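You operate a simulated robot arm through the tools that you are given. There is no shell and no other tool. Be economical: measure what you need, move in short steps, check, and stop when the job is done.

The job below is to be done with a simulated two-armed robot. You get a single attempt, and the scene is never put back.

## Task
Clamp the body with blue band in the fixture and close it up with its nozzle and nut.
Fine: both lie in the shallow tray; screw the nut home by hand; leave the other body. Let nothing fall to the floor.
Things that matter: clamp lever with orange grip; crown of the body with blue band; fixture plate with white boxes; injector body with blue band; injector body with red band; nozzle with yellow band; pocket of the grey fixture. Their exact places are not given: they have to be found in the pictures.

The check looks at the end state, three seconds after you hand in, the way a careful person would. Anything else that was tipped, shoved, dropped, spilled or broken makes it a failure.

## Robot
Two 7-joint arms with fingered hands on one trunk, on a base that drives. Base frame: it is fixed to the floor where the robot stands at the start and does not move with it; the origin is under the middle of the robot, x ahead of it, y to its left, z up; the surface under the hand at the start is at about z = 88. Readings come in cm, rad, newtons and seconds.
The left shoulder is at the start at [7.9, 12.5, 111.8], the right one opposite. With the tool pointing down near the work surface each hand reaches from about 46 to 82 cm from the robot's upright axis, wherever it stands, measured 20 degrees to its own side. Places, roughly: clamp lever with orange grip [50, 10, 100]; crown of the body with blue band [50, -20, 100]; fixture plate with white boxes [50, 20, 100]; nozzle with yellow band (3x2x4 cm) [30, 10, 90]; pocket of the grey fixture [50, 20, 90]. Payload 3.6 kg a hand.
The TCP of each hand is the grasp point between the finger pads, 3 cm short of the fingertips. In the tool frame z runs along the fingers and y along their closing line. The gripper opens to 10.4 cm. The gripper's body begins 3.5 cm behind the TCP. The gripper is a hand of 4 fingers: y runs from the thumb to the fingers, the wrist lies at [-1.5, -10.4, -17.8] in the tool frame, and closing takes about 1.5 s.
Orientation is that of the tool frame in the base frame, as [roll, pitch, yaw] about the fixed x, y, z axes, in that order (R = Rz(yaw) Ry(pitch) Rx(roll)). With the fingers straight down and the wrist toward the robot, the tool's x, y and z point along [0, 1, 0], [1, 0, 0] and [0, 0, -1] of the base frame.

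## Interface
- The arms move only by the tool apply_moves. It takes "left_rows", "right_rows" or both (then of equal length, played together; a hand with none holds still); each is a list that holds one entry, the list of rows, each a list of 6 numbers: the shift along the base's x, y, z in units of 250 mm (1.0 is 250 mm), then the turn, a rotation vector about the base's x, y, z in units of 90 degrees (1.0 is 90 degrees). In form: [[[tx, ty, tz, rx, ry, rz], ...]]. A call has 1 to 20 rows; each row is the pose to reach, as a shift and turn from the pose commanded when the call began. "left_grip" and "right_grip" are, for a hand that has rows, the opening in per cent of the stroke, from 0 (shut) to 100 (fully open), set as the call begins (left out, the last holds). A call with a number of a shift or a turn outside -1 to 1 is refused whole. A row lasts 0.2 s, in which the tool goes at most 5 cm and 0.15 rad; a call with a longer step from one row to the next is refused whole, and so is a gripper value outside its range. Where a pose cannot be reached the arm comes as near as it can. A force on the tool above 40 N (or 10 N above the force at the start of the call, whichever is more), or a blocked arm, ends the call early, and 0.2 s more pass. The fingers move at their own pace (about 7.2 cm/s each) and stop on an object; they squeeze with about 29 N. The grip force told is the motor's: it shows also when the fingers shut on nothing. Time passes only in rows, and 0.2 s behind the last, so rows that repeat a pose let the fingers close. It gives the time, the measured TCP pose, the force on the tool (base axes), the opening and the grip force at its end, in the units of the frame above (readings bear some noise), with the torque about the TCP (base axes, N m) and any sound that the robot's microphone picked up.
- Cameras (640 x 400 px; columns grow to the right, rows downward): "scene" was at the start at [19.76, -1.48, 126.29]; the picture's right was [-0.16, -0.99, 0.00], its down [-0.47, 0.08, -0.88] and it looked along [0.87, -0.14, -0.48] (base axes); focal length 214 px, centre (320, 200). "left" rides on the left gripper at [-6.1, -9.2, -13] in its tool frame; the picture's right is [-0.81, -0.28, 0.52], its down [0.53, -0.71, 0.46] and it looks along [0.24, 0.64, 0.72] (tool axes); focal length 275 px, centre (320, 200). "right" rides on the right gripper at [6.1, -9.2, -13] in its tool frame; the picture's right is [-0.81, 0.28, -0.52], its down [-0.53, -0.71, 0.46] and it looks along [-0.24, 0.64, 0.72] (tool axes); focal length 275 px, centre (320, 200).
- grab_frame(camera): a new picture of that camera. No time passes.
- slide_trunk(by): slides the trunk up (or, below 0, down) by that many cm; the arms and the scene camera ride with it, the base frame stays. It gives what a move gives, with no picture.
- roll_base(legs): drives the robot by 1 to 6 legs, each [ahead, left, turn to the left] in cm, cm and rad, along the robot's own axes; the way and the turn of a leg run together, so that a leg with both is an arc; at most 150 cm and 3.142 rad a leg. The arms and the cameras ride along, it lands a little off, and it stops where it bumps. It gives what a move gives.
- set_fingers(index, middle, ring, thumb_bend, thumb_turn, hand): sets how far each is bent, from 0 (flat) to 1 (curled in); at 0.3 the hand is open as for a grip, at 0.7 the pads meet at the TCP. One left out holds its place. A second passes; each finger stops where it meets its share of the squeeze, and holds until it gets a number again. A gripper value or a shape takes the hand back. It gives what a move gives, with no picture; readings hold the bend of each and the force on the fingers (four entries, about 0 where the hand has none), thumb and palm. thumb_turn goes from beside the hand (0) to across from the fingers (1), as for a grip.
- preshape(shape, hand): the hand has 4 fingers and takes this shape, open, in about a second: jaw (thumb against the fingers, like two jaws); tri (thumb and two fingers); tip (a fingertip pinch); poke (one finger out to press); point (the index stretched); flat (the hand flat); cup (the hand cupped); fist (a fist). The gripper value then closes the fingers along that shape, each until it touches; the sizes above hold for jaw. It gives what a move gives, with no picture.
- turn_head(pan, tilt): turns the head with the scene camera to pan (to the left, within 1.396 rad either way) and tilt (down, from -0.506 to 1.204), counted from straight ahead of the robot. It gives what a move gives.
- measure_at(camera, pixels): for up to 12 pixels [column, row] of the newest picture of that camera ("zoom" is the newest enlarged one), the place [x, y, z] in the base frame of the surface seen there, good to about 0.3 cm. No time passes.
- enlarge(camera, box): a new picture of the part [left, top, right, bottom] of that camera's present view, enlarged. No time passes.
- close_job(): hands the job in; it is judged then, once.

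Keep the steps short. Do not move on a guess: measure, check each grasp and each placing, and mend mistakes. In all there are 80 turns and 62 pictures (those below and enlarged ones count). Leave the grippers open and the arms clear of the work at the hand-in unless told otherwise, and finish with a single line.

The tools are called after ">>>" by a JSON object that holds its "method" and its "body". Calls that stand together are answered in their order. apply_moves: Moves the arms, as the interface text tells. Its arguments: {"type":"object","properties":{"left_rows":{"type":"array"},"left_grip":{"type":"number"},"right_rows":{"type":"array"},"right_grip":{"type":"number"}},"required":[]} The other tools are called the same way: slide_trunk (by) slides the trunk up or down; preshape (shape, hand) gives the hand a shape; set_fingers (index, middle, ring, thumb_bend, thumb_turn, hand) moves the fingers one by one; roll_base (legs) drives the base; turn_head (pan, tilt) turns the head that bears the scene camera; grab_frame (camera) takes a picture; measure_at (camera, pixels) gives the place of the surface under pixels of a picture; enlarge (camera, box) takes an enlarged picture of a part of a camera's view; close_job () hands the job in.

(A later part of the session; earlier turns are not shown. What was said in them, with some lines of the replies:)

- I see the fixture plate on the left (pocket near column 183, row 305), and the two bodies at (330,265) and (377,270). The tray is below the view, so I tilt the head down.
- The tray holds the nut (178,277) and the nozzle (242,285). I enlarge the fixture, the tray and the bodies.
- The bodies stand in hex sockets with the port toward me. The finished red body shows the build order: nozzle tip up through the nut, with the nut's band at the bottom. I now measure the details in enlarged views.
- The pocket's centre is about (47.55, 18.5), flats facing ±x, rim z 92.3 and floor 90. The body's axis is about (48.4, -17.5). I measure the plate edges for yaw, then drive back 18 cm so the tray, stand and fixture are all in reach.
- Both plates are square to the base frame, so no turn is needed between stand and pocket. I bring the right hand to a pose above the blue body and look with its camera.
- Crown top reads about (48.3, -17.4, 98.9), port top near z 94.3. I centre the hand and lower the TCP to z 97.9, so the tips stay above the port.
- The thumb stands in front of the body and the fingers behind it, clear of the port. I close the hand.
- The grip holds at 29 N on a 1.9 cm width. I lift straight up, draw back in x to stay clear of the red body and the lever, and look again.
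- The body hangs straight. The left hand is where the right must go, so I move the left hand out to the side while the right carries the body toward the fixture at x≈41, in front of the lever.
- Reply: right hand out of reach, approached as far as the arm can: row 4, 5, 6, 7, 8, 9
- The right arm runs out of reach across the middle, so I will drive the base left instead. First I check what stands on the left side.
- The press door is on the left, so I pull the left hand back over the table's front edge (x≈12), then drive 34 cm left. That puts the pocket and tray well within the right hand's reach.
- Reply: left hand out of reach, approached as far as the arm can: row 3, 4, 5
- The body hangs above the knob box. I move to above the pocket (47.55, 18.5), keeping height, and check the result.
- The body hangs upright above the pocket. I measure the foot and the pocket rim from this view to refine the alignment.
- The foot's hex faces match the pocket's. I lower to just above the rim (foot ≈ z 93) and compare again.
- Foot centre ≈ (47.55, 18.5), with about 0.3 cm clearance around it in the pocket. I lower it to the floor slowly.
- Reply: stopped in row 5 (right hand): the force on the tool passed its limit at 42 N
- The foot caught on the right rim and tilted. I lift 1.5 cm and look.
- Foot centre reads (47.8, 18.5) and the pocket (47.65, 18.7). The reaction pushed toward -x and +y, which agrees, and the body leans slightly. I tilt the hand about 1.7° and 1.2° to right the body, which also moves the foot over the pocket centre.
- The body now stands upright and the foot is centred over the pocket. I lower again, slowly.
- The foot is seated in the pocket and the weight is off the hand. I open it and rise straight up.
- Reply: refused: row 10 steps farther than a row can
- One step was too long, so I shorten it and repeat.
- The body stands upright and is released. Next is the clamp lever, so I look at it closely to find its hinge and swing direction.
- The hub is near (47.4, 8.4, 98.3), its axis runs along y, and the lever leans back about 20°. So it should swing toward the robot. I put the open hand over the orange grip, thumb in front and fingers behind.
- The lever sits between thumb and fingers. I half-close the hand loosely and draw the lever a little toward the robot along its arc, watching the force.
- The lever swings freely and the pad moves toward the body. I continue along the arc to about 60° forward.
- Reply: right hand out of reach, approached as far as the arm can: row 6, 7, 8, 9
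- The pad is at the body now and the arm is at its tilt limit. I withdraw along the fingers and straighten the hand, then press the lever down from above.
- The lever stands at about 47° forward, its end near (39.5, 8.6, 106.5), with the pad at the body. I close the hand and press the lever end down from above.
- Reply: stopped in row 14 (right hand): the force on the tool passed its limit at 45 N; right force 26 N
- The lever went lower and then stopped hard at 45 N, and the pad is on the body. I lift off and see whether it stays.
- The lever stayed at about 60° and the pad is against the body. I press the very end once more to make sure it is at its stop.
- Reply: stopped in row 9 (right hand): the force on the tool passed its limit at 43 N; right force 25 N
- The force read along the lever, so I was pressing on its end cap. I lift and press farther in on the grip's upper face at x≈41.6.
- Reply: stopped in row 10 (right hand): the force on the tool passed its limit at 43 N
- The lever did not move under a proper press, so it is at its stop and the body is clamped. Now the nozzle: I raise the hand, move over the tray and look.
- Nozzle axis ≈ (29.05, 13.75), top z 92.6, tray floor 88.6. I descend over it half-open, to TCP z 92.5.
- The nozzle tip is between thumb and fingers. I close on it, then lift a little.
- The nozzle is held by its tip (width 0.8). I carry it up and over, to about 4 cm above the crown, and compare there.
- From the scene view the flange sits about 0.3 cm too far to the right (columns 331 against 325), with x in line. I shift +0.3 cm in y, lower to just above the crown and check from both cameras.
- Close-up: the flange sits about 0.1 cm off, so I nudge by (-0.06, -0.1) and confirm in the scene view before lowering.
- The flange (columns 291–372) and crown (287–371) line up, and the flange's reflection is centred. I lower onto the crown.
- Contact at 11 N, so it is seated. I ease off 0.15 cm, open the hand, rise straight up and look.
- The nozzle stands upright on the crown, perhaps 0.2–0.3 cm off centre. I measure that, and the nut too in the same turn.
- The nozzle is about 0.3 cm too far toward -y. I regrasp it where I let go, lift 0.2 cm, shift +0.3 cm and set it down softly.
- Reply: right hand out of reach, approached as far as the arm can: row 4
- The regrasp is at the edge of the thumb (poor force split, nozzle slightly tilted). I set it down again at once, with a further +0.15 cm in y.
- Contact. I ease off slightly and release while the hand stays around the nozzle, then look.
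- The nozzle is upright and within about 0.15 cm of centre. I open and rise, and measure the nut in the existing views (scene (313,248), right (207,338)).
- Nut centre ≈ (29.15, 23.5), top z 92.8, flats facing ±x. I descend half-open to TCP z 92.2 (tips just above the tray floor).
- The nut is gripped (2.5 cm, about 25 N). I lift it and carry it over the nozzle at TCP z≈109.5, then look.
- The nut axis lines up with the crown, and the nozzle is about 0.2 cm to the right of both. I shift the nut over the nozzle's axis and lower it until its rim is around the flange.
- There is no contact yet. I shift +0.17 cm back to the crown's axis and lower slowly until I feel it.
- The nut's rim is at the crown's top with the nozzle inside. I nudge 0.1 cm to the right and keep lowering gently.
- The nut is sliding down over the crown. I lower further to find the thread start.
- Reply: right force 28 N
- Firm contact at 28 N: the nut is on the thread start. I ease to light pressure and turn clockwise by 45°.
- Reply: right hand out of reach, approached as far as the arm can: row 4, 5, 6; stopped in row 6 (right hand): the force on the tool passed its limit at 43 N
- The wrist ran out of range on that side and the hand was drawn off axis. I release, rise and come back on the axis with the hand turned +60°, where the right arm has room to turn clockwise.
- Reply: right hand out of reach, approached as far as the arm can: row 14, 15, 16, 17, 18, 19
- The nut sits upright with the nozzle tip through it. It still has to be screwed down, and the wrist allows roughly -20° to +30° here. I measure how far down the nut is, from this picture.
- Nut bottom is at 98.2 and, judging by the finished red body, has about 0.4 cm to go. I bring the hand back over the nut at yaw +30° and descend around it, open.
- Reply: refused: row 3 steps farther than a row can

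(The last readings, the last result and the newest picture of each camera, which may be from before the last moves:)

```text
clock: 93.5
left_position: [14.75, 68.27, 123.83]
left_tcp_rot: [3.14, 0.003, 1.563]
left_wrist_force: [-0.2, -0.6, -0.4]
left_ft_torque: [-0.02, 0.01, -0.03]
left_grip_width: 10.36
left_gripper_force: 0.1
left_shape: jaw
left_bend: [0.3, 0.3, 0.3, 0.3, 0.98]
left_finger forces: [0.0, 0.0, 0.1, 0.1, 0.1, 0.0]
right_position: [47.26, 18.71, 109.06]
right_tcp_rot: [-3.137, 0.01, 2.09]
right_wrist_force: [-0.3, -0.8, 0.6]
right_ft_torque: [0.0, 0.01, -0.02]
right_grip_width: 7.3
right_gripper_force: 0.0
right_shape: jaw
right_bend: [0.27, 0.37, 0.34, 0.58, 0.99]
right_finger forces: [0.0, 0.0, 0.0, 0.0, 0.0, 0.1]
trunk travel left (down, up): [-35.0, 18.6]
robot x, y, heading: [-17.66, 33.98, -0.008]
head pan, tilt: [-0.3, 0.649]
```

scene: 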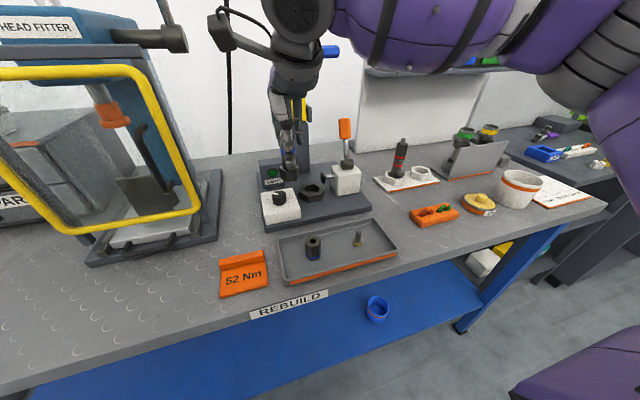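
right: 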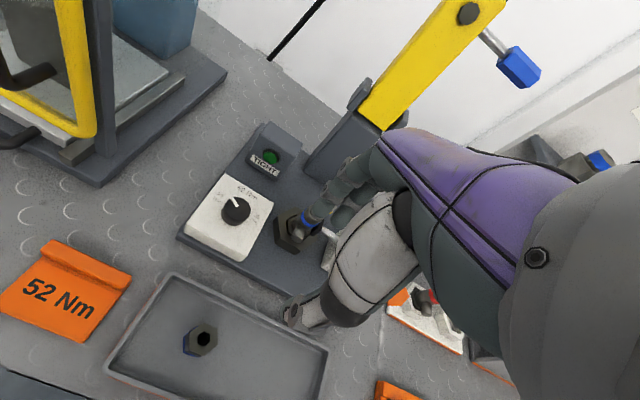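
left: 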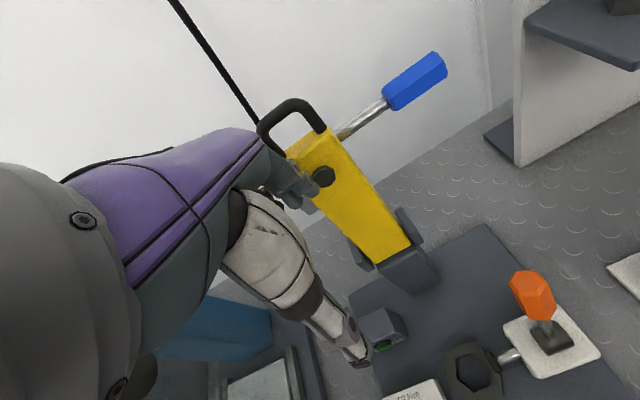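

>>> {"method": "apply_moves", "body": {"right_rows": [[[0.008, -0.008, -0.08, 0, 0, 0], [0.008, -0.008, -0.17, 0, 0, 0], [0.008, -0.008, -0.24, 0, 0, 0], [0.008, -0.008, -0.28, 0, 0, 0], [0.008, -0.008, -0.292, 0, 0, 0], [0.008, -0.008, -0.292, 0, 0, 0]]]}}

>>> {"method": "apply_moves", "body": {"right_rows": [[[0, 0, 0, 0, 0, 0], [0, 0, 0, 0, 0, 0], [0, 0, 0, 0, 0, 0], [0, 0, 0, 0, 0, 0], [0, 0, 0, 0, 0, 0], [0, 0, 0, 0, 0, 0], [0, 0, -0.001, 0, 0, -0.08], [0, 0, -0.002, 0, 0, -0.16], [0, 0, -0.003, 0, 0, -0.24], [0, 0, -0.004, 0, 0, -0.32], [0, 0, -0.005, 0, 0, -0.4], [0, 0, -0.005, 0, 0, -0.4]]], "right_grip": 0}}

```text
clock: 94.9
left_position: [14.79, 68.12, 123.8]
left_tcp_rot: [3.14, 0.004, 1.564]
left_wrist_force: [-0.3, 0.5, -0.7]
left_ft_torque: [0.03, 0.0, 0.01]
left_grip_width: 10.38
left_gripper_force: 0.0
left_shape: jaw
left_bend: [0.3, 0.3, 0.3, 0.3, 0.98]
left_finger forces: [0.0, 0.1, 0.0, 0.1, 0.0, 0.0]
right_position: [47.65, 18.55, 101.76]
right_tcp_rot: [-3.139, 0.009, 2.089]
right_wrist_force: [-0.4, -0.4, -0.2]
right_ft_torque: [0.0, 0.02, 0.01]
right_grip_width: 7.26
right_gripper_force: 0.1
right_shape: jaw
right_bend: [0.27, 0.37, 0.34, 0.58, 0.99]
right_finger forces: [0.1, 0.0, 0.1, 0.0, 0.1, 0.1]
trunk travel left (down, up): [-35.0, 18.6]
robot x, y, heading: [-17.67, 33.68, -0.004]
head pan, tilt: [-0.3, 0.649]
```

```text
clock: 97.5
left_position: [14.73, 68.1, 123.72]
left_tcp_rot: [3.14, 0.002, 1.565]
left_wrist_force: [0.1, -0.2, 0.3]
left_ft_torque: [0.05, -0.01, 0.03]
left_grip_width: 10.39
left_gripper_force: 0.1
left_shape: jaw
left_bend: [0.3, 0.3, 0.3, 0.3, 0.98]
left_finger forces: [0.1, 0.0, 0.1, 0.1, 0.0, 0.0]
right_position: [47.47, 18.52, 101.63]
right_tcp_rot: [-3.138, 0.009, 1.462]
right_wrist_force: [-6.6, 2.5, 0.4]
right_ft_torque: [0.02, 0.1, 0.0]
right_grip_width: 2.67
right_gripper_force: 29.1
right_shape: jaw
right_bend: [0.74, 0.55, 0.58, 0.75, 1.0]
right_finger forces: [13.9, 7.9, 0.0, 0.0, 28.9, 0.0]
trunk travel left (down, up): [-35.0, 18.6]
robot x, y, heading: [-17.95, 33.76, -0.008]
head pan, tilt: [-0.3, 0.649]
```

The nut turned 36° smoothly with little torque. I continue in strokes of about 52° clockwise: open, swing back, grip, turn, several per turn, reading forces and torque.

>>> {"method": "apply_moves", "body": {"right_rows": [[[0, 0, 0, 0, 0, -0.05], [0, 0, 0, 0, 0, -0.1], [0, 0, 0, 0, 0, -0.15], [0, 0, 0, 0, 0, -0.15]]]}}

>>> {"method": "apply_moves", "body": {"right_rows": [[[0, 0, 0, 0, 0, 0], [0, 0, 0, 0, 0, 0], [0, 0, 0, 0, 0, 0], [0, 0, 0, 0, 0, 0], [0, 0, 0, 0, 0, 0.08], [0, 0, 0, 0, 0, 0.16], [0, 0, 0, 0, 0, 0.24], [0, 0, 0, 0, 0, 0.32], [0, 0, 0, 0, 0, 0.4], [0, 0, 0, 0, 0, 0.48], [0, 0, 0, 0, 0, 0.56], [0, 0, 0, 0, 0, 0.58]]], "right_grip": 70}}

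>>> {"method": "apply_moves", "body": {"right_rows": [[[0, 0, 0, 0, 0, 0], [0, 0, 0, 0, 0, 0], [0, 0, 0, 0, 0, 0], [0, 0, 0, 0, 0, 0], [0, 0, 0, 0, 0, 0], [0, 0, 0, 0, 0, -0.08], [0, 0, -0.001, 0, 0, -0.16], [0, 0, -0.001, 0, 0, -0.24], [0, 0, -0.002, 0, 0, -0.32], [0, 0, -0.002, 0, 0, -0.4], [0, 0, -0.003, 0, 0, -0.48], [0, 0, -0.003, 0, 0, -0.56], [0, 0, -0.003, 0, 0, -0.58]]], "right_grip": 0}}

>>> {"method": "apply_moves", "body": {"right_rows": [[[0, 0, 0, 0, 0, 0], [0, 0, 0, 0, 0, 0], [0, 0, 0, 0, 0, 0], [0, 0, 0, 0, 0, 0], [0, 0, 0, 0, 0, 0.08], [0, 0, 0, 0, 0, 0.16], [0, 0, 0, 0, 0, 0.24], [0, 0, 0, 0, 0, 0.32], [0, 0, 0, 0, 0, 0.4], [0, 0, 0, 0, 0, 0.48], [0, 0, 0, 0, 0, 0.56], [0, 0, 0, 0, 0, 0.58]]], "right_grip": 70}}

>>> {"method": "apply_moves", "body": {"right_rows": [[[0, 0, 0, 0, 0, 0], [0, 0, 0, 0, 0, 0], [0, 0, 0, 0, 0, 0], [0, 0, 0, 0, 0, 0], [0, 0, 0, 0, 0, 0], [0, 0, 0, 0, 0, -0.08], [0, 0, -0.001, 0, 0, -0.16], [0, 0, -0.001, 0, 0, -0.24], [0, 0, -0.002, 0, 0, -0.32], [0, 0, -0.002, 0, 0, -0.4], [0, 0, -0.003, 0, 0, -0.48], [0, 0, -0.003, 0, 0, -0.56], [0, 0, -0.003, 0, 0, -0.58]]], "right_grip": 0}}

```text
clock: 98.5
left_position: [14.55, 68.37, 123.76]
left_tcp_rot: [3.139, 0.004, 1.564]
left_wrist_force: [1.2, 1.1, -0.7]
left_ft_torque: [0.01, 0.0, 0.0]
left_grip_width: 10.39
left_gripper_force: 0.1
left_shape: jaw
left_bend: [0.3, 0.3, 0.3, 0.3, 0.98]
left_finger forces: [0.0, 0.0, 0.0, 0.0, 0.1, 0.0]
right_position: [47.24, 18.16, 101.63]
right_tcp_rot: [-3.141, 0.007, 1.233]
right_wrist_force: [-6.2, 18.1, 4.6]
right_ft_torque: [0.42, 0.17, 0.15]
right_grip_width: 2.55
right_gripper_force: 28.7
right_shape: jaw
right_bend: [0.74, 0.59, 0.58, 0.75, 0.99]
right_finger forces: [12.4, 2.9, 0.0, 0.1, 29.6, 0.0]
right hand out of reach, approached as far as the arm can: row 3, 4
trunk travel left (down, up): [-35.0, 18.6]
robot x, y, heading: [-18.0, 33.7, -0.007]
head pan, tilt: [-0.3, 0.649]
```

```text
clock: 101.1
left_position: [14.77, 68.13, 123.72]
left_tcp_rot: [3.138, 0.003, 1.563]
left_wrist_force: [-0.1, -0.9, 0.0]
left_ft_torque: [-0.02, -0.01, -0.04]
left_grip_width: 10.38
left_gripper_force: 0.0
left_shape: jaw
left_bend: [0.3, 0.3, 0.3, 0.3, 0.98]
left_finger forces: [0.0, 0.1, 0.1, 0.1, 0.1, 0.0]
right_position: [47.44, 17.74, 101.49]
right_tcp_rot: [-3.138, 0.01, 2.105]
right_wrist_force: [0.1, 0.2, -0.5]
right_ft_torque: [-0.05, -0.03, 0.0]
right_grip_width: 7.26
right_gripper_force: 0.1
right_shape: jaw
right_bend: [0.27, 0.37, 0.34, 0.58, 0.99]
right_finger forces: [0.1, 0.0, 0.1, 0.2, 0.0, 0.0]
trunk travel left (down, up): [-35.0, 18.6]
robot x, y, heading: [-17.56, 33.91, -0.007]
head pan, tilt: [-0.3, 0.649]
```

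```text
clock: 103.9
left_position: [14.65, 68.08, 123.69]
left_tcp_rot: [3.139, 0.003, 1.564]
left_wrist_force: [0.5, 0.6, 0.3]
left_ft_torque: [0.0, 0.0, 0.0]
left_grip_width: 10.36
left_gripper_force: 0.1
left_shape: jaw
left_bend: [0.3, 0.3, 0.3, 0.3, 0.98]
left_finger forces: [0.0, 0.1, 0.0, 0.0, 0.0, 0.0]
right_position: [47.28, 17.82, 101.31]
right_tcp_rot: [-3.137, 0.009, 1.225]
right_wrist_force: [-12.1, 4.0, -4.9]
right_ft_torque: [0.13, 0.08, 0.13]
right_grip_width: 1.8
right_gripper_force: 28.9
right_shape: jaw
right_bend: [0.75, 0.74, 0.55, 0.74, 1.0]
right_finger forces: [9.8, 0.9, 0.0, 0.0, 18.4, 0.1]
trunk travel left (down, up): [-35.0, 18.6]
robot x, y, heading: [-17.88, 33.46, -0.009]
head pan, tilt: [-0.3, 0.649]
```

```text
clock: 106.5
left_position: [14.88, 68.2, 123.67]
left_tcp_rot: [3.139, 0.003, 1.564]
left_wrist_force: [-0.2, -0.8, 0.2]
left_ft_torque: [0.0, -0.03, 0.01]
left_grip_width: 10.36
left_gripper_force: 0.1
left_shape: jaw
left_bend: [0.3, 0.3, 0.3, 0.3, 0.98]
left_finger forces: [0.1, 0.0, 0.0, 0.0, 0.0, 0.1]
right_position: [47.47, 17.65, 101.45]
right_tcp_rot: [-3.139, 0.008, 2.107]
right_wrist_force: [-0.4, 0.1, -0.2]
right_ft_torque: [-0.04, -0.02, 0.01]
right_grip_width: 7.26
right_gripper_force: 0.1
right_shape: jaw
right_bend: [0.27, 0.37, 0.34, 0.58, 0.99]
right_finger forces: [0.0, 0.0, 0.0, 0.1, 0.1, 0.0]
trunk travel left (down, up): [-35.0, 18.6]
robot x, y, heading: [-17.72, 33.98, -0.01]
head pan, tilt: [-0.3, 0.649]
```

```text
clock: 109.3
left_position: [14.59, 68.28, 123.6]
left_tcp_rot: [3.138, 0.006, 1.564]
left_wrist_force: [0.6, 0.4, 0.2]
left_ft_torque: [-0.01, 0.02, -0.02]
left_grip_width: 10.36
left_gripper_force: 0.2
left_shape: jaw
left_bend: [0.3, 0.3, 0.3, 0.3, 0.98]
left_finger forces: [0.0, 0.0, 0.0, 0.0, 0.0, 0.0]
right_position: [47.33, 18.02, 101.34]
right_tcp_rot: [-3.135, 0.007, 1.225]
right_wrist_force: [-14.5, 14.1, -2.4]
right_ft_torque: [0.38, 0.43, 0.22]
right_grip_width: 1.85
right_gripper_force: 28.7
right_shape: jaw
right_bend: [0.74, 0.61, 0.57, 0.72, 1.0]
right_finger forces: [13.7, 4.0, 0.1, 0.0, 32.1, 0.0]
trunk travel left (down, up): [-35.0, 18.6]
robot x, y, heading: [-18.21, 33.83, -0.004]
head pan, tilt: [-0.3, 0.649]
```

Hand drifted to y≈17.7 after touching the reach limit, which spoiled the grip. I re-centre (+0.8 cm in y) while open and use yaw 2.2→1.32, which stays within reach.

>>> {"method": "apply_moves", "body": {"right_rows": [[[0, 0, 0, 0, 0, 0], [0, 0, 0, 0, 0, 0], [0, 0, 0, 0, 0, 0], [0, 0, 0, 0, 0, 0], [0, 0.016, 0, 0, 0, 0.08], [0.002, 0.032, 0, 0, 0, 0.16], [0.002, 0.032, 0, 0, 0, 0.24], [0.002, 0.032, 0, 0, 0, 0.32], [0.002, 0.032, 0, 0, 0, 0.4], [0.002, 0.032, 0, 0, 0, 0.48], [0.002, 0.032, 0, 0, 0, 0.56], [0.002, 0.032, 0, 0, 0, 0.62]]], "right_grip": 70}}

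>>> {"method": "apply_moves", "body": {"right_rows": [[[0, 0, 0, 0, 0, 0], [0, 0, 0, 0, 0, 0], [0, 0, 0, 0, 0, 0], [0, 0, 0, 0, 0, 0], [0, 0, 0, 0, 0, 0], [0, 0, 0, 0, 0, -0.08], [0, 0, 0, 0, 0, -0.16], [0, 0, 0, 0, 0, -0.24], [0, 0, 0, 0, 0, -0.32], [0, 0, 0, 0, 0, -0.4], [0, 0, 0, 0, 0, -0.48], [0, 0, 0, 0, 0, -0.55], [0, 0, 0, 0, 0, -0.55]]], "right_grip": 0}}

>>> {"method": "apply_moves", "body": {"right_rows": [[[0, 0, 0, 0, 0, 0], [0, 0, 0, 0, 0, 0], [0, 0, 0, 0, 0, 0], [0, 0, 0, 0, 0, 0], [0, 0, 0, 0, 0, 0.08], [0, 0, 0, 0, 0, 0.16], [0, 0, 0, 0, 0, 0.24], [0, 0, 0, 0, 0, 0.32], [0, 0, 0, 0, 0, 0.4], [0, 0, 0, 0, 0, 0.48], [0, 0, 0, 0, 0, 0.55], [0, 0, 0, 0, 0, 0.55]]], "right_grip": 70}}

>>> {"method": "apply_moves", "body": {"right_rows": [[[0, 0, 0, 0, 0, 0], [0, 0, 0, 0, 0, 0], [0, 0, 0, 0, 0, 0], [0, 0, 0, 0, 0, 0], [0, 0, 0, 0, 0, 0], [0, 0, 0, 0, 0, -0.08], [0, 0, 0, 0, 0, -0.16], [0, 0, 0, 0, 0, -0.24], [0, 0, 0, 0, 0, -0.32], [0, 0, 0, 0, 0, -0.4], [0, 0, 0, 0, 0, -0.48], [0, 0, 0, 0, 0, -0.55], [0, 0, 0, 0, 0, -0.55]]], "right_grip": 0}}

```text
clock: 111.9
left_position: [14.77, 68.3, 123.78]
left_tcp_rot: [3.139, 0.004, 1.563]
left_wrist_force: [0.4, -1.0, 0.4]
left_ft_torque: [-0.01, 0.01, -0.01]
left_grip_width: 10.36
left_gripper_force: 0.1
left_shape: jaw
left_bend: [0.3, 0.3, 0.3, 0.3, 0.98]
left_finger forces: [0.1, 0.1, 0.1, 0.1, 0.0, 0.0]
right_position: [47.55, 18.36, 101.36]
right_tcp_rot: [-3.138, 0.009, 2.107]
right_wrist_force: [1.2, -1.4, 0.2]
right_ft_torque: [-0.01, 0.0, 0.02]
right_grip_width: 7.23
right_gripper_force: 0.1
right_shape: jaw
right_bend: [0.27, 0.37, 0.34, 0.58, 0.99]
right_finger forces: [0.1, 0.1, 0.0, 0.1, 0.0, 0.0]
right hand out of reach, approached as far as the arm can: row 12
trunk travel left (down, up): [-35.0, 18.6]
robot x, y, heading: [-17.84, 34.05, -0.009]
head pan, tilt: [-0.3, 0.649]
```

```text
clock: 114.7
left_position: [14.81, 68.21, 123.62]
left_tcp_rot: [3.139, 0.004, 1.564]
left_wrist_force: [0.2, 0.5, 0.4]
left_ft_torque: [0.02, 0.02, 0.01]
left_grip_width: 10.41
left_gripper_force: 0.1
left_shape: jaw
left_bend: [0.3, 0.3, 0.3, 0.3, 0.98]
left_finger forces: [0.0, 0.0, 0.1, 0.0, 0.0, 0.0]
right_position: [47.41, 18.48, 101.31]
right_tcp_rot: [-3.139, 0.007, 1.244]
right_wrist_force: [-3.1, 8.3, -0.6]
right_ft_torque: [0.14, 0.08, 0.01]
right_grip_width: 2.6
right_gripper_force: 28.6
right_shape: jaw
right_bend: [0.74, 0.55, 0.57, 0.75, 1.0]
right_finger forces: [14.0, 5.9, 0.1, 0.0, 28.0, 0.0]
right hand out of reach, approached as far as the arm can: row 12
trunk travel left (down, up): [-35.0, 18.6]
robot x, y, heading: [-17.75, 33.78, -0.002]
head pan, tilt: [-0.3, 0.649]
```

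```text
clock: 117.3
left_position: [14.81, 68.09, 123.75]
left_tcp_rot: [3.141, 0.003, 1.565]
left_wrist_force: [0.1, 0.0, -0.3]
left_ft_torque: [0.05, 0.01, -0.02]
left_grip_width: 10.35
left_gripper_force: 0.0
left_shape: jaw
left_bend: [0.3, 0.3, 0.3, 0.3, 0.98]
left_finger forces: [0.0, 0.0, 0.0, 0.0, 0.1, 0.1]
right_position: [47.44, 18.44, 101.24]
right_tcp_rot: [-3.138, 0.009, 2.106]
right_wrist_force: [0.1, 0.0, 0.7]
right_ft_torque: [-0.02, 0.03, 0.03]
right_grip_width: 7.24
right_gripper_force: 0.1
right_shape: jaw
right_bend: [0.27, 0.37, 0.34, 0.58, 0.99]
right_finger forces: [0.0, 0.1, 0.1, 0.0, 0.1, 0.0]
trunk travel left (down, up): [-35.0, 18.6]
robot x, y, heading: [-17.91, 33.83, -0.004]
head pan, tilt: [-0.3, 0.649]
```

```text
clock: 120.1
left_position: [14.71, 68.19, 123.76]
left_tcp_rot: [3.141, 0.003, 1.562]
left_wrist_force: [0.0, -1.0, 0.4]
left_ft_torque: [-0.02, -0.04, 0.02]
left_grip_width: 10.37
left_gripper_force: 0.1
left_shape: jaw
left_bend: [0.3, 0.3, 0.3, 0.3, 0.98]
left_finger forces: [0.0, 0.0, 0.0, 0.0, 0.0, 0.1]
right_position: [47.47, 18.46, 101.34]
right_tcp_rot: [-3.137, 0.008, 1.241]
right_wrist_force: [-5.5, 11.4, -1.8]
right_ft_torque: [0.25, 0.15, 0.11]
right_grip_width: 2.47
right_gripper_force: 29.0
right_shape: jaw
right_bend: [0.74, 0.56, 0.58, 0.74, 1.0]
right_finger forces: [15.4, 3.9, 0.1, 0.0, 28.1, 0.1]
trunk travel left (down, up): [-35.0, 18.6]
robot x, y, heading: [-17.88, 33.76, -0.003]
head pan, tilt: [-0.3, 0.649]
```

Stable strokes of about 50°, light torque. I repeat four more, lowering 0.05 cm per stroke.

>>> {"method": "apply_moves", "body": {"right_rows": [[[0, 0, 0, 0, 0, 0], [0, 0, 0, 0, 0, 0], [0, 0, 0, 0, 0, 0], [0, 0, 0, 0, 0, 0], [0, 0, 0, 0, 0, 0.08], [0, 0, 0, 0, 0, 0.16], [0, 0, 0, 0, 0, 0.24], [0, 0, 0, 0, 0, 0.32], [0, 0, 0, 0, 0, 0.4], [0, 0, 0, 0, 0, 0.48], [0, 0, 0, 0, 0, 0.55], [0, 0, 0, 0, 0, 0.55]]], "right_grip": 70}}

>>> {"method": "apply_moves", "body": {"right_rows": [[[0, 0, 0, 0, 0, 0], [0, 0, 0, 0, 0, 0], [0, 0, 0, 0, 0, 0], [0, 0, 0, 0, 0, 0], [0, 0, 0, 0, 0, 0], [0, 0, 0, 0, 0, -0.08], [0, 0, 0, 0, 0, -0.16], [0, 0, -0.001, 0, 0, -0.24], [0, 0, -0.001, 0, 0, -0.32], [0, 0, -0.002, 0, 0, -0.4], [0, 0, -0.002, 0, 0, -0.48], [0, 0, -0.002, 0, 0, -0.55], [0, 0, -0.002, 0, 0, -0.55]]], "right_grip": 0}}

>>> {"method": "apply_moves", "body": {"right_rows": [[[0, 0, 0, 0, 0, 0], [0, 0, 0, 0, 0, 0], [0, 0, 0, 0, 0, 0], [0, 0, 0, 0, 0, 0], [0, 0, 0, 0, 0, 0.08], [0, 0, 0, 0, 0, 0.16], [0, 0, 0, 0, 0, 0.24], [0, 0, 0, 0, 0, 0.32], [0, 0, 0, 0, 0, 0.4], [0, 0, 0, 0, 0, 0.48], [0, 0, 0, 0, 0, 0.55], [0, 0, 0, 0, 0, 0.55]]], "right_grip": 70}}

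>>> {"method": "apply_moves", "body": {"right_rows": [[[0, 0, 0, 0, 0, 0], [0, 0, 0, 0, 0, 0], [0, 0, 0, 0, 0, 0], [0, 0, 0, 0, 0, 0], [0, 0, 0, 0, 0, 0], [0, 0, 0, 0, 0, -0.08], [0, 0, 0, 0, 0, -0.16], [0, 0, -0.001, 0, 0, -0.24], [0, 0, -0.001, 0, 0, -0.32], [0, 0, -0.002, 0, 0, -0.4], [0, 0, -0.002, 0, 0, -0.48], [0, 0, -0.002, 0, 0, -0.55], [0, 0, -0.002, 0, 0, -0.55]]], "right_grip": 0}}

>>> {"method": "apply_moves", "body": {"right_rows": [[[0, 0, 0, 0, 0, 0], [0, 0, 0, 0, 0, 0], [0, 0, 0, 0, 0, 0], [0, 0, 0, 0, 0, 0], [0, 0, 0, 0, 0, 0.08], [0, 0, 0, 0, 0, 0.16], [0, 0, 0, 0, 0, 0.24], [0, 0, 0, 0, 0, 0.32], [0, 0, 0, 0, 0, 0.4], [0, 0, 0, 0, 0, 0.48], [0, 0, 0, 0, 0, 0.55], [0, 0, 0, 0, 0, 0.55]]], "right_grip": 70}}

>>> {"method": "apply_moves", "body": {"right_rows": [[[0, 0, 0, 0, 0, 0], [0, 0, 0, 0, 0, 0], [0, 0, 0, 0, 0, 0], [0, 0, 0, 0, 0, 0], [0, 0, 0, 0, 0, 0], [0, 0, 0, 0, 0, -0.08], [0, 0, 0, 0, 0, -0.16], [0, 0, -0.001, 0, 0, -0.24], [0, 0, -0.001, 0, 0, -0.32], [0, 0, -0.002, 0, 0, -0.4], [0, 0, -0.002, 0, 0, -0.48], [0, 0, -0.002, 0, 0, -0.55], [0, 0, -0.002, 0, 0, -0.55]]], "right_grip": 0}}

>>> {"method": "apply_moves", "body": {"right_rows": [[[0, 0, 0, 0, 0, 0], [0, 0, 0, 0, 0, 0], [0, 0, 0, 0, 0, 0], [0, 0, 0, 0, 0, 0], [0, 0, 0, 0, 0, 0.08], [0, 0, 0, 0, 0, 0.16], [0, 0, 0, 0, 0, 0.24], [0, 0, 0, 0, 0, 0.32], [0, 0, 0, 0, 0, 0.4], [0, 0, 0, 0, 0, 0.48], [0, 0, 0, 0, 0, 0.55], [0, 0, 0, 0, 0, 0.55]]], "right_grip": 70}}

>>> {"method": "apply_moves", "body": {"right_rows": [[[0, 0, 0, 0, 0, 0], [0, 0, 0, 0, 0, 0], [0, 0, 0, 0, 0, 0], [0, 0, 0, 0, 0, 0], [0, 0, 0, 0, 0, 0], [0, 0, 0, 0, 0, -0.08], [0, 0, 0, 0, 0, -0.16], [0, 0, -0.001, 0, 0, -0.24], [0, 0, -0.001, 0, 0, -0.32], [0, 0, -0.002, 0, 0, -0.4], [0, 0, -0.002, 0, 0, -0.48], [0, 0, -0.002, 0, 0, -0.55], [0, 0, -0.002, 0, 0, -0.55]]], "right_grip": 0}}

```text
clock: 122.7
left_position: [14.77, 68.11, 123.72]
left_tcp_rot: [3.14, 0.004, 1.563]
left_wrist_force: [0.6, -0.2, 0.1]
left_ft_torque: [-0.01, 0.01, -0.01]
left_grip_width: 10.35
left_gripper_force: 0.0
left_shape: jaw
left_bend: [0.3, 0.3, 0.3, 0.3, 0.98]
left_finger forces: [0.1, 0.0, 0.0, 0.1, 0.0, 0.0]
right_position: [47.57, 18.4, 101.19]
right_tcp_rot: [-3.138, 0.007, 2.107]
right_wrist_force: [-0.3, 1.0, -0.3]
right_ft_torque: [0.03, -0.01, -0.03]
right_grip_width: 7.24
right_gripper_force: 0.1
right_shape: jaw
right_bend: [0.27, 0.37, 0.34, 0.58, 0.99]
right_finger forces: [0.0, 0.0, 0.1, 0.0, 0.0, 0.0]
trunk travel left (down, up): [-35.0, 18.6]
robot x, y, heading: [-17.96, 33.86, -0.005]
head pan, tilt: [-0.3, 0.649]
```

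```text
clock: 125.5
left_position: [14.6, 68.2, 123.67]
left_tcp_rot: [3.139, 0.004, 1.562]
left_wrist_force: [-0.2, 0.3, 0.2]
left_ft_torque: [0.0, 0.01, -0.01]
left_grip_width: 10.37
left_gripper_force: 0.2
left_shape: jaw
left_bend: [0.3, 0.3, 0.3, 0.3, 0.98]
left_finger forces: [0.1, 0.0, 0.1, 0.1, 0.0, 0.0]
right_position: [47.46, 18.46, 101.28]
right_tcp_rot: [-3.138, 0.007, 1.242]
right_wrist_force: [-6.4, 9.9, -2.0]
right_ft_torque: [0.23, 0.13, 0.08]
right_grip_width: 2.48
right_gripper_force: 29.1
right_shape: jaw
right_bend: [0.74, 0.58, 0.59, 0.74, 1.0]
right_finger forces: [15.0, 4.4, 0.1, 0.0, 27.4, 0.0]
trunk travel left (down, up): [-35.0, 18.6]
robot x, y, heading: [-17.77, 33.61, -0.005]
head pan, tilt: [-0.3, 0.649]
```

```text
clock: 128.1
left_position: [14.78, 68.2, 123.73]
left_tcp_rot: [3.14, 0.003, 1.563]
left_wrist_force: [0.2, -0.4, -0.3]
left_ft_torque: [-0.02, 0.01, 0.02]
left_grip_width: 10.38
left_gripper_force: 0.1
left_shape: jaw
left_bend: [0.3, 0.3, 0.3, 0.3, 0.98]
left_finger forces: [0.0, 0.1, 0.1, 0.0, 0.1, 0.0]
right_position: [47.5, 18.44, 101.19]
right_tcp_rot: [-3.138, 0.01, 2.106]
right_wrist_force: [0.9, 1.4, -0.1]
right_ft_torque: [0.0, 0.01, 0.01]
right_grip_width: 7.26
right_gripper_force: 0.1
right_shape: jaw
right_bend: [0.27, 0.37, 0.34, 0.58, 0.99]
right_finger forces: [0.0, 0.0, 0.1, 0.0, 0.1, 0.1]
trunk travel left (down, up): [-35.0, 18.6]
robot x, y, heading: [-17.89, 33.87, -0.011]
head pan, tilt: [-0.3, 0.649]
```

```text
clock: 130.9
left_position: [14.74, 68.33, 123.63]
left_tcp_rot: [3.14, 0.004, 1.561]
left_wrist_force: [-0.9, -0.2, -0.3]
left_ft_torque: [-0.01, 0.02, 0.01]
left_grip_width: 10.36
left_gripper_force: 0.0
left_shape: jaw
left_bend: [0.3, 0.3, 0.3, 0.3, 0.98]
left_finger forces: [0.0, 0.0, 0.0, 0.0, 0.0, 0.0]
right_position: [47.3, 18.58, 101.26]
right_tcp_rot: [-3.139, 0.007, 1.245]
right_wrist_force: [-2.9, 16.1, -1.3]
right_ft_torque: [0.34, -0.01, 0.32]
right_grip_width: 2.51
right_gripper_force: 29.6
right_shape: jaw
right_bend: [0.74, 0.57, 0.6, 0.74, 1.0]
right_finger forces: [20.0, 6.3, 0.0, 0.0, 26.1, 0.0]
trunk travel left (down, up): [-35.0, 18.6]
robot x, y, heading: [-17.84, 33.84, -0.003]
head pan, tilt: [-0.3, 0.649]
```

```text
clock: 133.5
left_position: [14.81, 68.17, 123.75]
left_tcp_rot: [3.139, 0.004, 1.566]
left_wrist_force: [0.0, -0.2, 0.5]
left_ft_torque: [0.0, -0.01, -0.02]
left_grip_width: 10.35
left_gripper_force: 0.1
left_shape: jaw
left_bend: [0.3, 0.3, 0.3, 0.3, 0.98]
left_finger forces: [0.0, 0.1, 0.1, 0.0, 0.0, 0.0]
right_position: [47.56, 18.54, 101.16]
right_tcp_rot: [-3.138, 0.009, 2.108]
right_wrist_force: [0.1, 0.7, -0.4]
right_ft_torque: [-0.03, -0.02, 0.02]
right_grip_width: 7.26
right_gripper_force: 0.0
right_shape: jaw
right_bend: [0.27, 0.37, 0.34, 0.58, 0.99]
right_finger forces: [0.1, 0.1, 0.0, 0.0, 0.0, 0.1]
trunk travel left (down, up): [-35.0, 18.6]
robot x, y, heading: [-17.7, 33.36, -0.007]
head pan, tilt: [-0.3, 0.649]
```

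```text
clock: 136.3
left_position: [14.96, 68.4, 123.67]
left_tcp_rot: [3.14, 0.005, 1.565]
left_wrist_force: [0.2, 0.2, 0.2]
left_ft_torque: [-0.01, -0.05, 0.06]
left_grip_width: 10.36
left_gripper_force: 0.1
left_shape: jaw
left_bend: [0.3, 0.3, 0.3, 0.3, 0.98]
left_finger forces: [0.0, 0.0, 0.0, 0.1, 0.0, 0.0]
right_position: [47.51, 18.76, 101.04]
right_tcp_rot: [-3.139, 0.005, 1.246]
right_wrist_force: [3.0, 22.4, -3.9]
right_ft_torque: [0.63, -0.22, 0.5]
right_grip_width: 2.38
right_gripper_force: 28.5
right_shape: jaw
right_bend: [0.75, 0.56, 0.58, 0.75, 1.0]
right_finger forces: [25.9, 5.7, 0.0, 0.0, 23.9, 0.0]
right hand out of reach, approached as far as the arm can: row 12
trunk travel left (down, up): [-35.0, 18.6]
robot x, y, heading: [-18.04, 33.99, -0.006]
head pan, tilt: [-0.3, 0.649]
```

```text
clock: 138.9
left_position: [14.86, 68.11, 123.76]
left_tcp_rot: [-3.141, 0.004, 1.564]
left_wrist_force: [-0.3, 0.5, 0.2]
left_ft_torque: [-0.01, 0.0, -0.02]
left_grip_width: 10.38
left_gripper_force: 0.0
left_shape: jaw
left_bend: [0.3, 0.3, 0.3, 0.3, 0.98]
left_finger forces: [0.0, 0.1, 0.1, 0.0, 0.0, 0.0]
right_position: [47.4, 18.55, 101.05]
right_tcp_rot: [-3.138, 0.008, 2.107]
right_wrist_force: [0.9, 0.7, 0.1]
right_ft_torque: [-0.01, 0.01, -0.01]
right_grip_width: 7.26
right_gripper_force: 0.1
right_shape: jaw
right_bend: [0.27, 0.37, 0.34, 0.58, 0.99]
right_finger forces: [0.0, 0.0, 0.0, 0.0, 0.0, 0.0]
trunk travel left (down, up): [-35.0, 18.6]
robot x, y, heading: [-17.47, 33.76, -0.011]
head pan, tilt: [-0.3, 0.649]
```

```text
clock: 141.7
left_position: [14.99, 68.42, 123.57]
left_tcp_rot: [3.141, 0.005, 1.563]
left_wrist_force: [0.2, -0.2, 0.7]
left_ft_torque: [0.01, 0.0, -0.01]
left_grip_width: 10.38
left_gripper_force: 0.0
left_shape: jaw
left_bend: [0.3, 0.3, 0.3, 0.3, 0.98]
left_finger forces: [0.0, 0.0, 0.1, 0.1, 0.1, 0.0]
right_position: [47.6, 18.89, 101.11]
right_tcp_rot: [-3.136, 0.003, 1.246]
right_wrist_force: [2.3, 23.5, -9.2]
right_ft_torque: [0.68, -0.24, 0.56]
right_grip_width: 2.34
right_gripper_force: 29.4
right_shape: jaw
right_bend: [0.75, 0.55, 0.57, 0.75, 1.0]
right_finger forces: [25.3, 5.8, 0.1, 0.1, 23.9, 0.0]
trunk travel left (down, up): [-35.0, 18.6]
robot x, y, heading: [-17.76, 33.89, -0.008]
head pan, tilt: [-0.3, 0.649]
```

Torque rose stroke by stroke (0.08 → 0.32 → 0.50 → 0.56 N m) and levelled off as the fingers slipped, so the nut is home. I open, rise straight up, draw back and check with the last picture.

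>>> {"method": "apply_moves", "body": {"right_rows": [[[0, 0, 0, 0, 0, 0], [0, 0, 0, 0, 0, 0], [0, 0, 0, 0, 0, 0], [0, 0, 0, 0, 0, 0], [0, 0, 0, 0, 0, 0], [0, 0, 0.08, 0, 0, 0], [0, 0, 0.18, 0, 0, 0.05], [0, 0, 0.3, 0, 0, 0.1], [0, 0, 0.36, 0, 0, 0.15], [-0.1, 0, 0.42, 0, 0, 0.2], [-0.25, 0, 0.5, 0, 0, 0.2], [-0.4, -0.04, 0.58, 0, 0, 0.2], [-0.56, -0.08, 0.62, 0, 0, 0.2], [-0.72, -0.12, 0.64, 0, 0, 0.2], [-0.72, -0.12, 0.64, 0, 0, 0.2]]], "right_grip": 100}}

>>> {"method": "enlarge", "body": {"camera": "scene", "box": [270, 115, 400, 205]}}

>>> {"method": "measure_at", "body": {"camera": "zoom", "pixels": [[205, 150], [210, 140], [195, 165], [205, 170], [205, 200], [205, 210], [205, 220], [205, 230], [205, 240], [300, 200]]}}

```text
clock: 144.9
left_position: [14.88, 68.14, 123.6]
left_tcp_rot: [3.138, 0.003, 1.564]
left_wrist_force: [-0.8, -0.4, 0.9]
left_ft_torque: [-0.03, 0.03, 0.02]
left_grip_width: 10.4
left_gripper_force: 0.1
left_shape: jaw
left_bend: [0.3, 0.3, 0.3, 0.3, 0.98]
left_finger forces: [0.1, 0.0, 0.0, 0.0, 0.0, 0.0]
right_position: [29.57, 15.69, 117.03]
right_tcp_rot: [-3.138, 0.008, 1.553]
right_wrist_force: [-0.2, -0.7, 0.4]
right_ft_torque: [0.01, 0.02, 0.0]
right_grip_width: 10.39
right_gripper_force: 0.1
right_shape: jaw
right_bend: [0.3, 0.3, 0.3, 0.3, 0.98]
right_finger forces: [0.1, 0.0, 0.1, 0.0, 0.0, 0.0]
right hand out of reach, approached as far as the arm can: row 6
trunk travel left (down, up): [-35.0, 18.6]
robot x, y, heading: [-17.88, 33.77, -0.011]
head pan, tilt: [-0.3, 0.649]
```

```text
4.44 times, centred on (335, 160) of scene
```

zoom: 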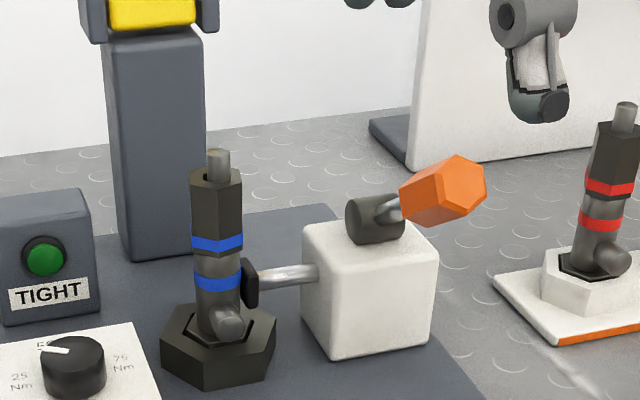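

```text
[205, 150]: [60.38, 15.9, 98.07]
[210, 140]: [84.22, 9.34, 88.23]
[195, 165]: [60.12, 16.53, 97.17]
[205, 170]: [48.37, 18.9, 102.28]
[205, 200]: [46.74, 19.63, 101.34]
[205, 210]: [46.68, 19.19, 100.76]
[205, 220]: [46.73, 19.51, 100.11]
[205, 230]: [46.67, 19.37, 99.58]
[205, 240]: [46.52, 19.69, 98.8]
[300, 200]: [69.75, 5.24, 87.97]
```

>>> {"method": "measure_at", "body": {"camera": "zoom", "pixels": [[218, 152], [218, 172], [200, 174], [234, 174], [218, 185], [215, 250], [215, 254], [215, 258], [215, 264], [215, 268], [215, 274], [215, 286]]}}

>>> {"method": "measure_at", "body": {"camera": "zoom", "pixels": [[624, 105], [624, 125], [607, 124], [636, 126], [615, 135], [605, 194], [605, 198], [605, 202], [605, 206], [602, 212], [602, 218], [600, 226]]}}

```text
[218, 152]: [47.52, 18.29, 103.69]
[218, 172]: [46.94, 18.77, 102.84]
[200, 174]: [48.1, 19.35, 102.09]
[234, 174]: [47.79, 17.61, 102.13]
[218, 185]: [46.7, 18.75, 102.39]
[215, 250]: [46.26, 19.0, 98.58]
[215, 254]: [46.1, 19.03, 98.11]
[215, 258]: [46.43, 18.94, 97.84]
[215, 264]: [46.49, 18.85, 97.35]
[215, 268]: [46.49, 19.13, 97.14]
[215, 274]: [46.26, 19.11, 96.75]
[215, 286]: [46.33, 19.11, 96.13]
```

```text
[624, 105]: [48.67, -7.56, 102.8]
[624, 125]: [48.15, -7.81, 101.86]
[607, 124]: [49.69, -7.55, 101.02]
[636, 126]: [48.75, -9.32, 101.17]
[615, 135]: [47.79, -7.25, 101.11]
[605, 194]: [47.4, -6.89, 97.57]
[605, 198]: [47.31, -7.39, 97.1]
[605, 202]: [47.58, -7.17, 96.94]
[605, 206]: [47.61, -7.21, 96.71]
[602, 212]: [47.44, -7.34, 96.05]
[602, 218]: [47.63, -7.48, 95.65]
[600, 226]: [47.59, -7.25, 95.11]
```

The measurements match the finished red body. The nut top came down from 102.5 to 102.1, the nozzle tip stands 1.6 cm proud (1.7 on the red one) and the nut bottom is at 97.9. The lever is still over and the pad is on the body. Both hands are open and clear, so I hand in.

>>> {"method": "close_job", "body": {}}

```text
The job is handed in.
```

The blue-band body is clamped in the fixture and closed up with its nozzle and its nut screwed home by hand; the red-band body was left alone, and I saw nothing fall.
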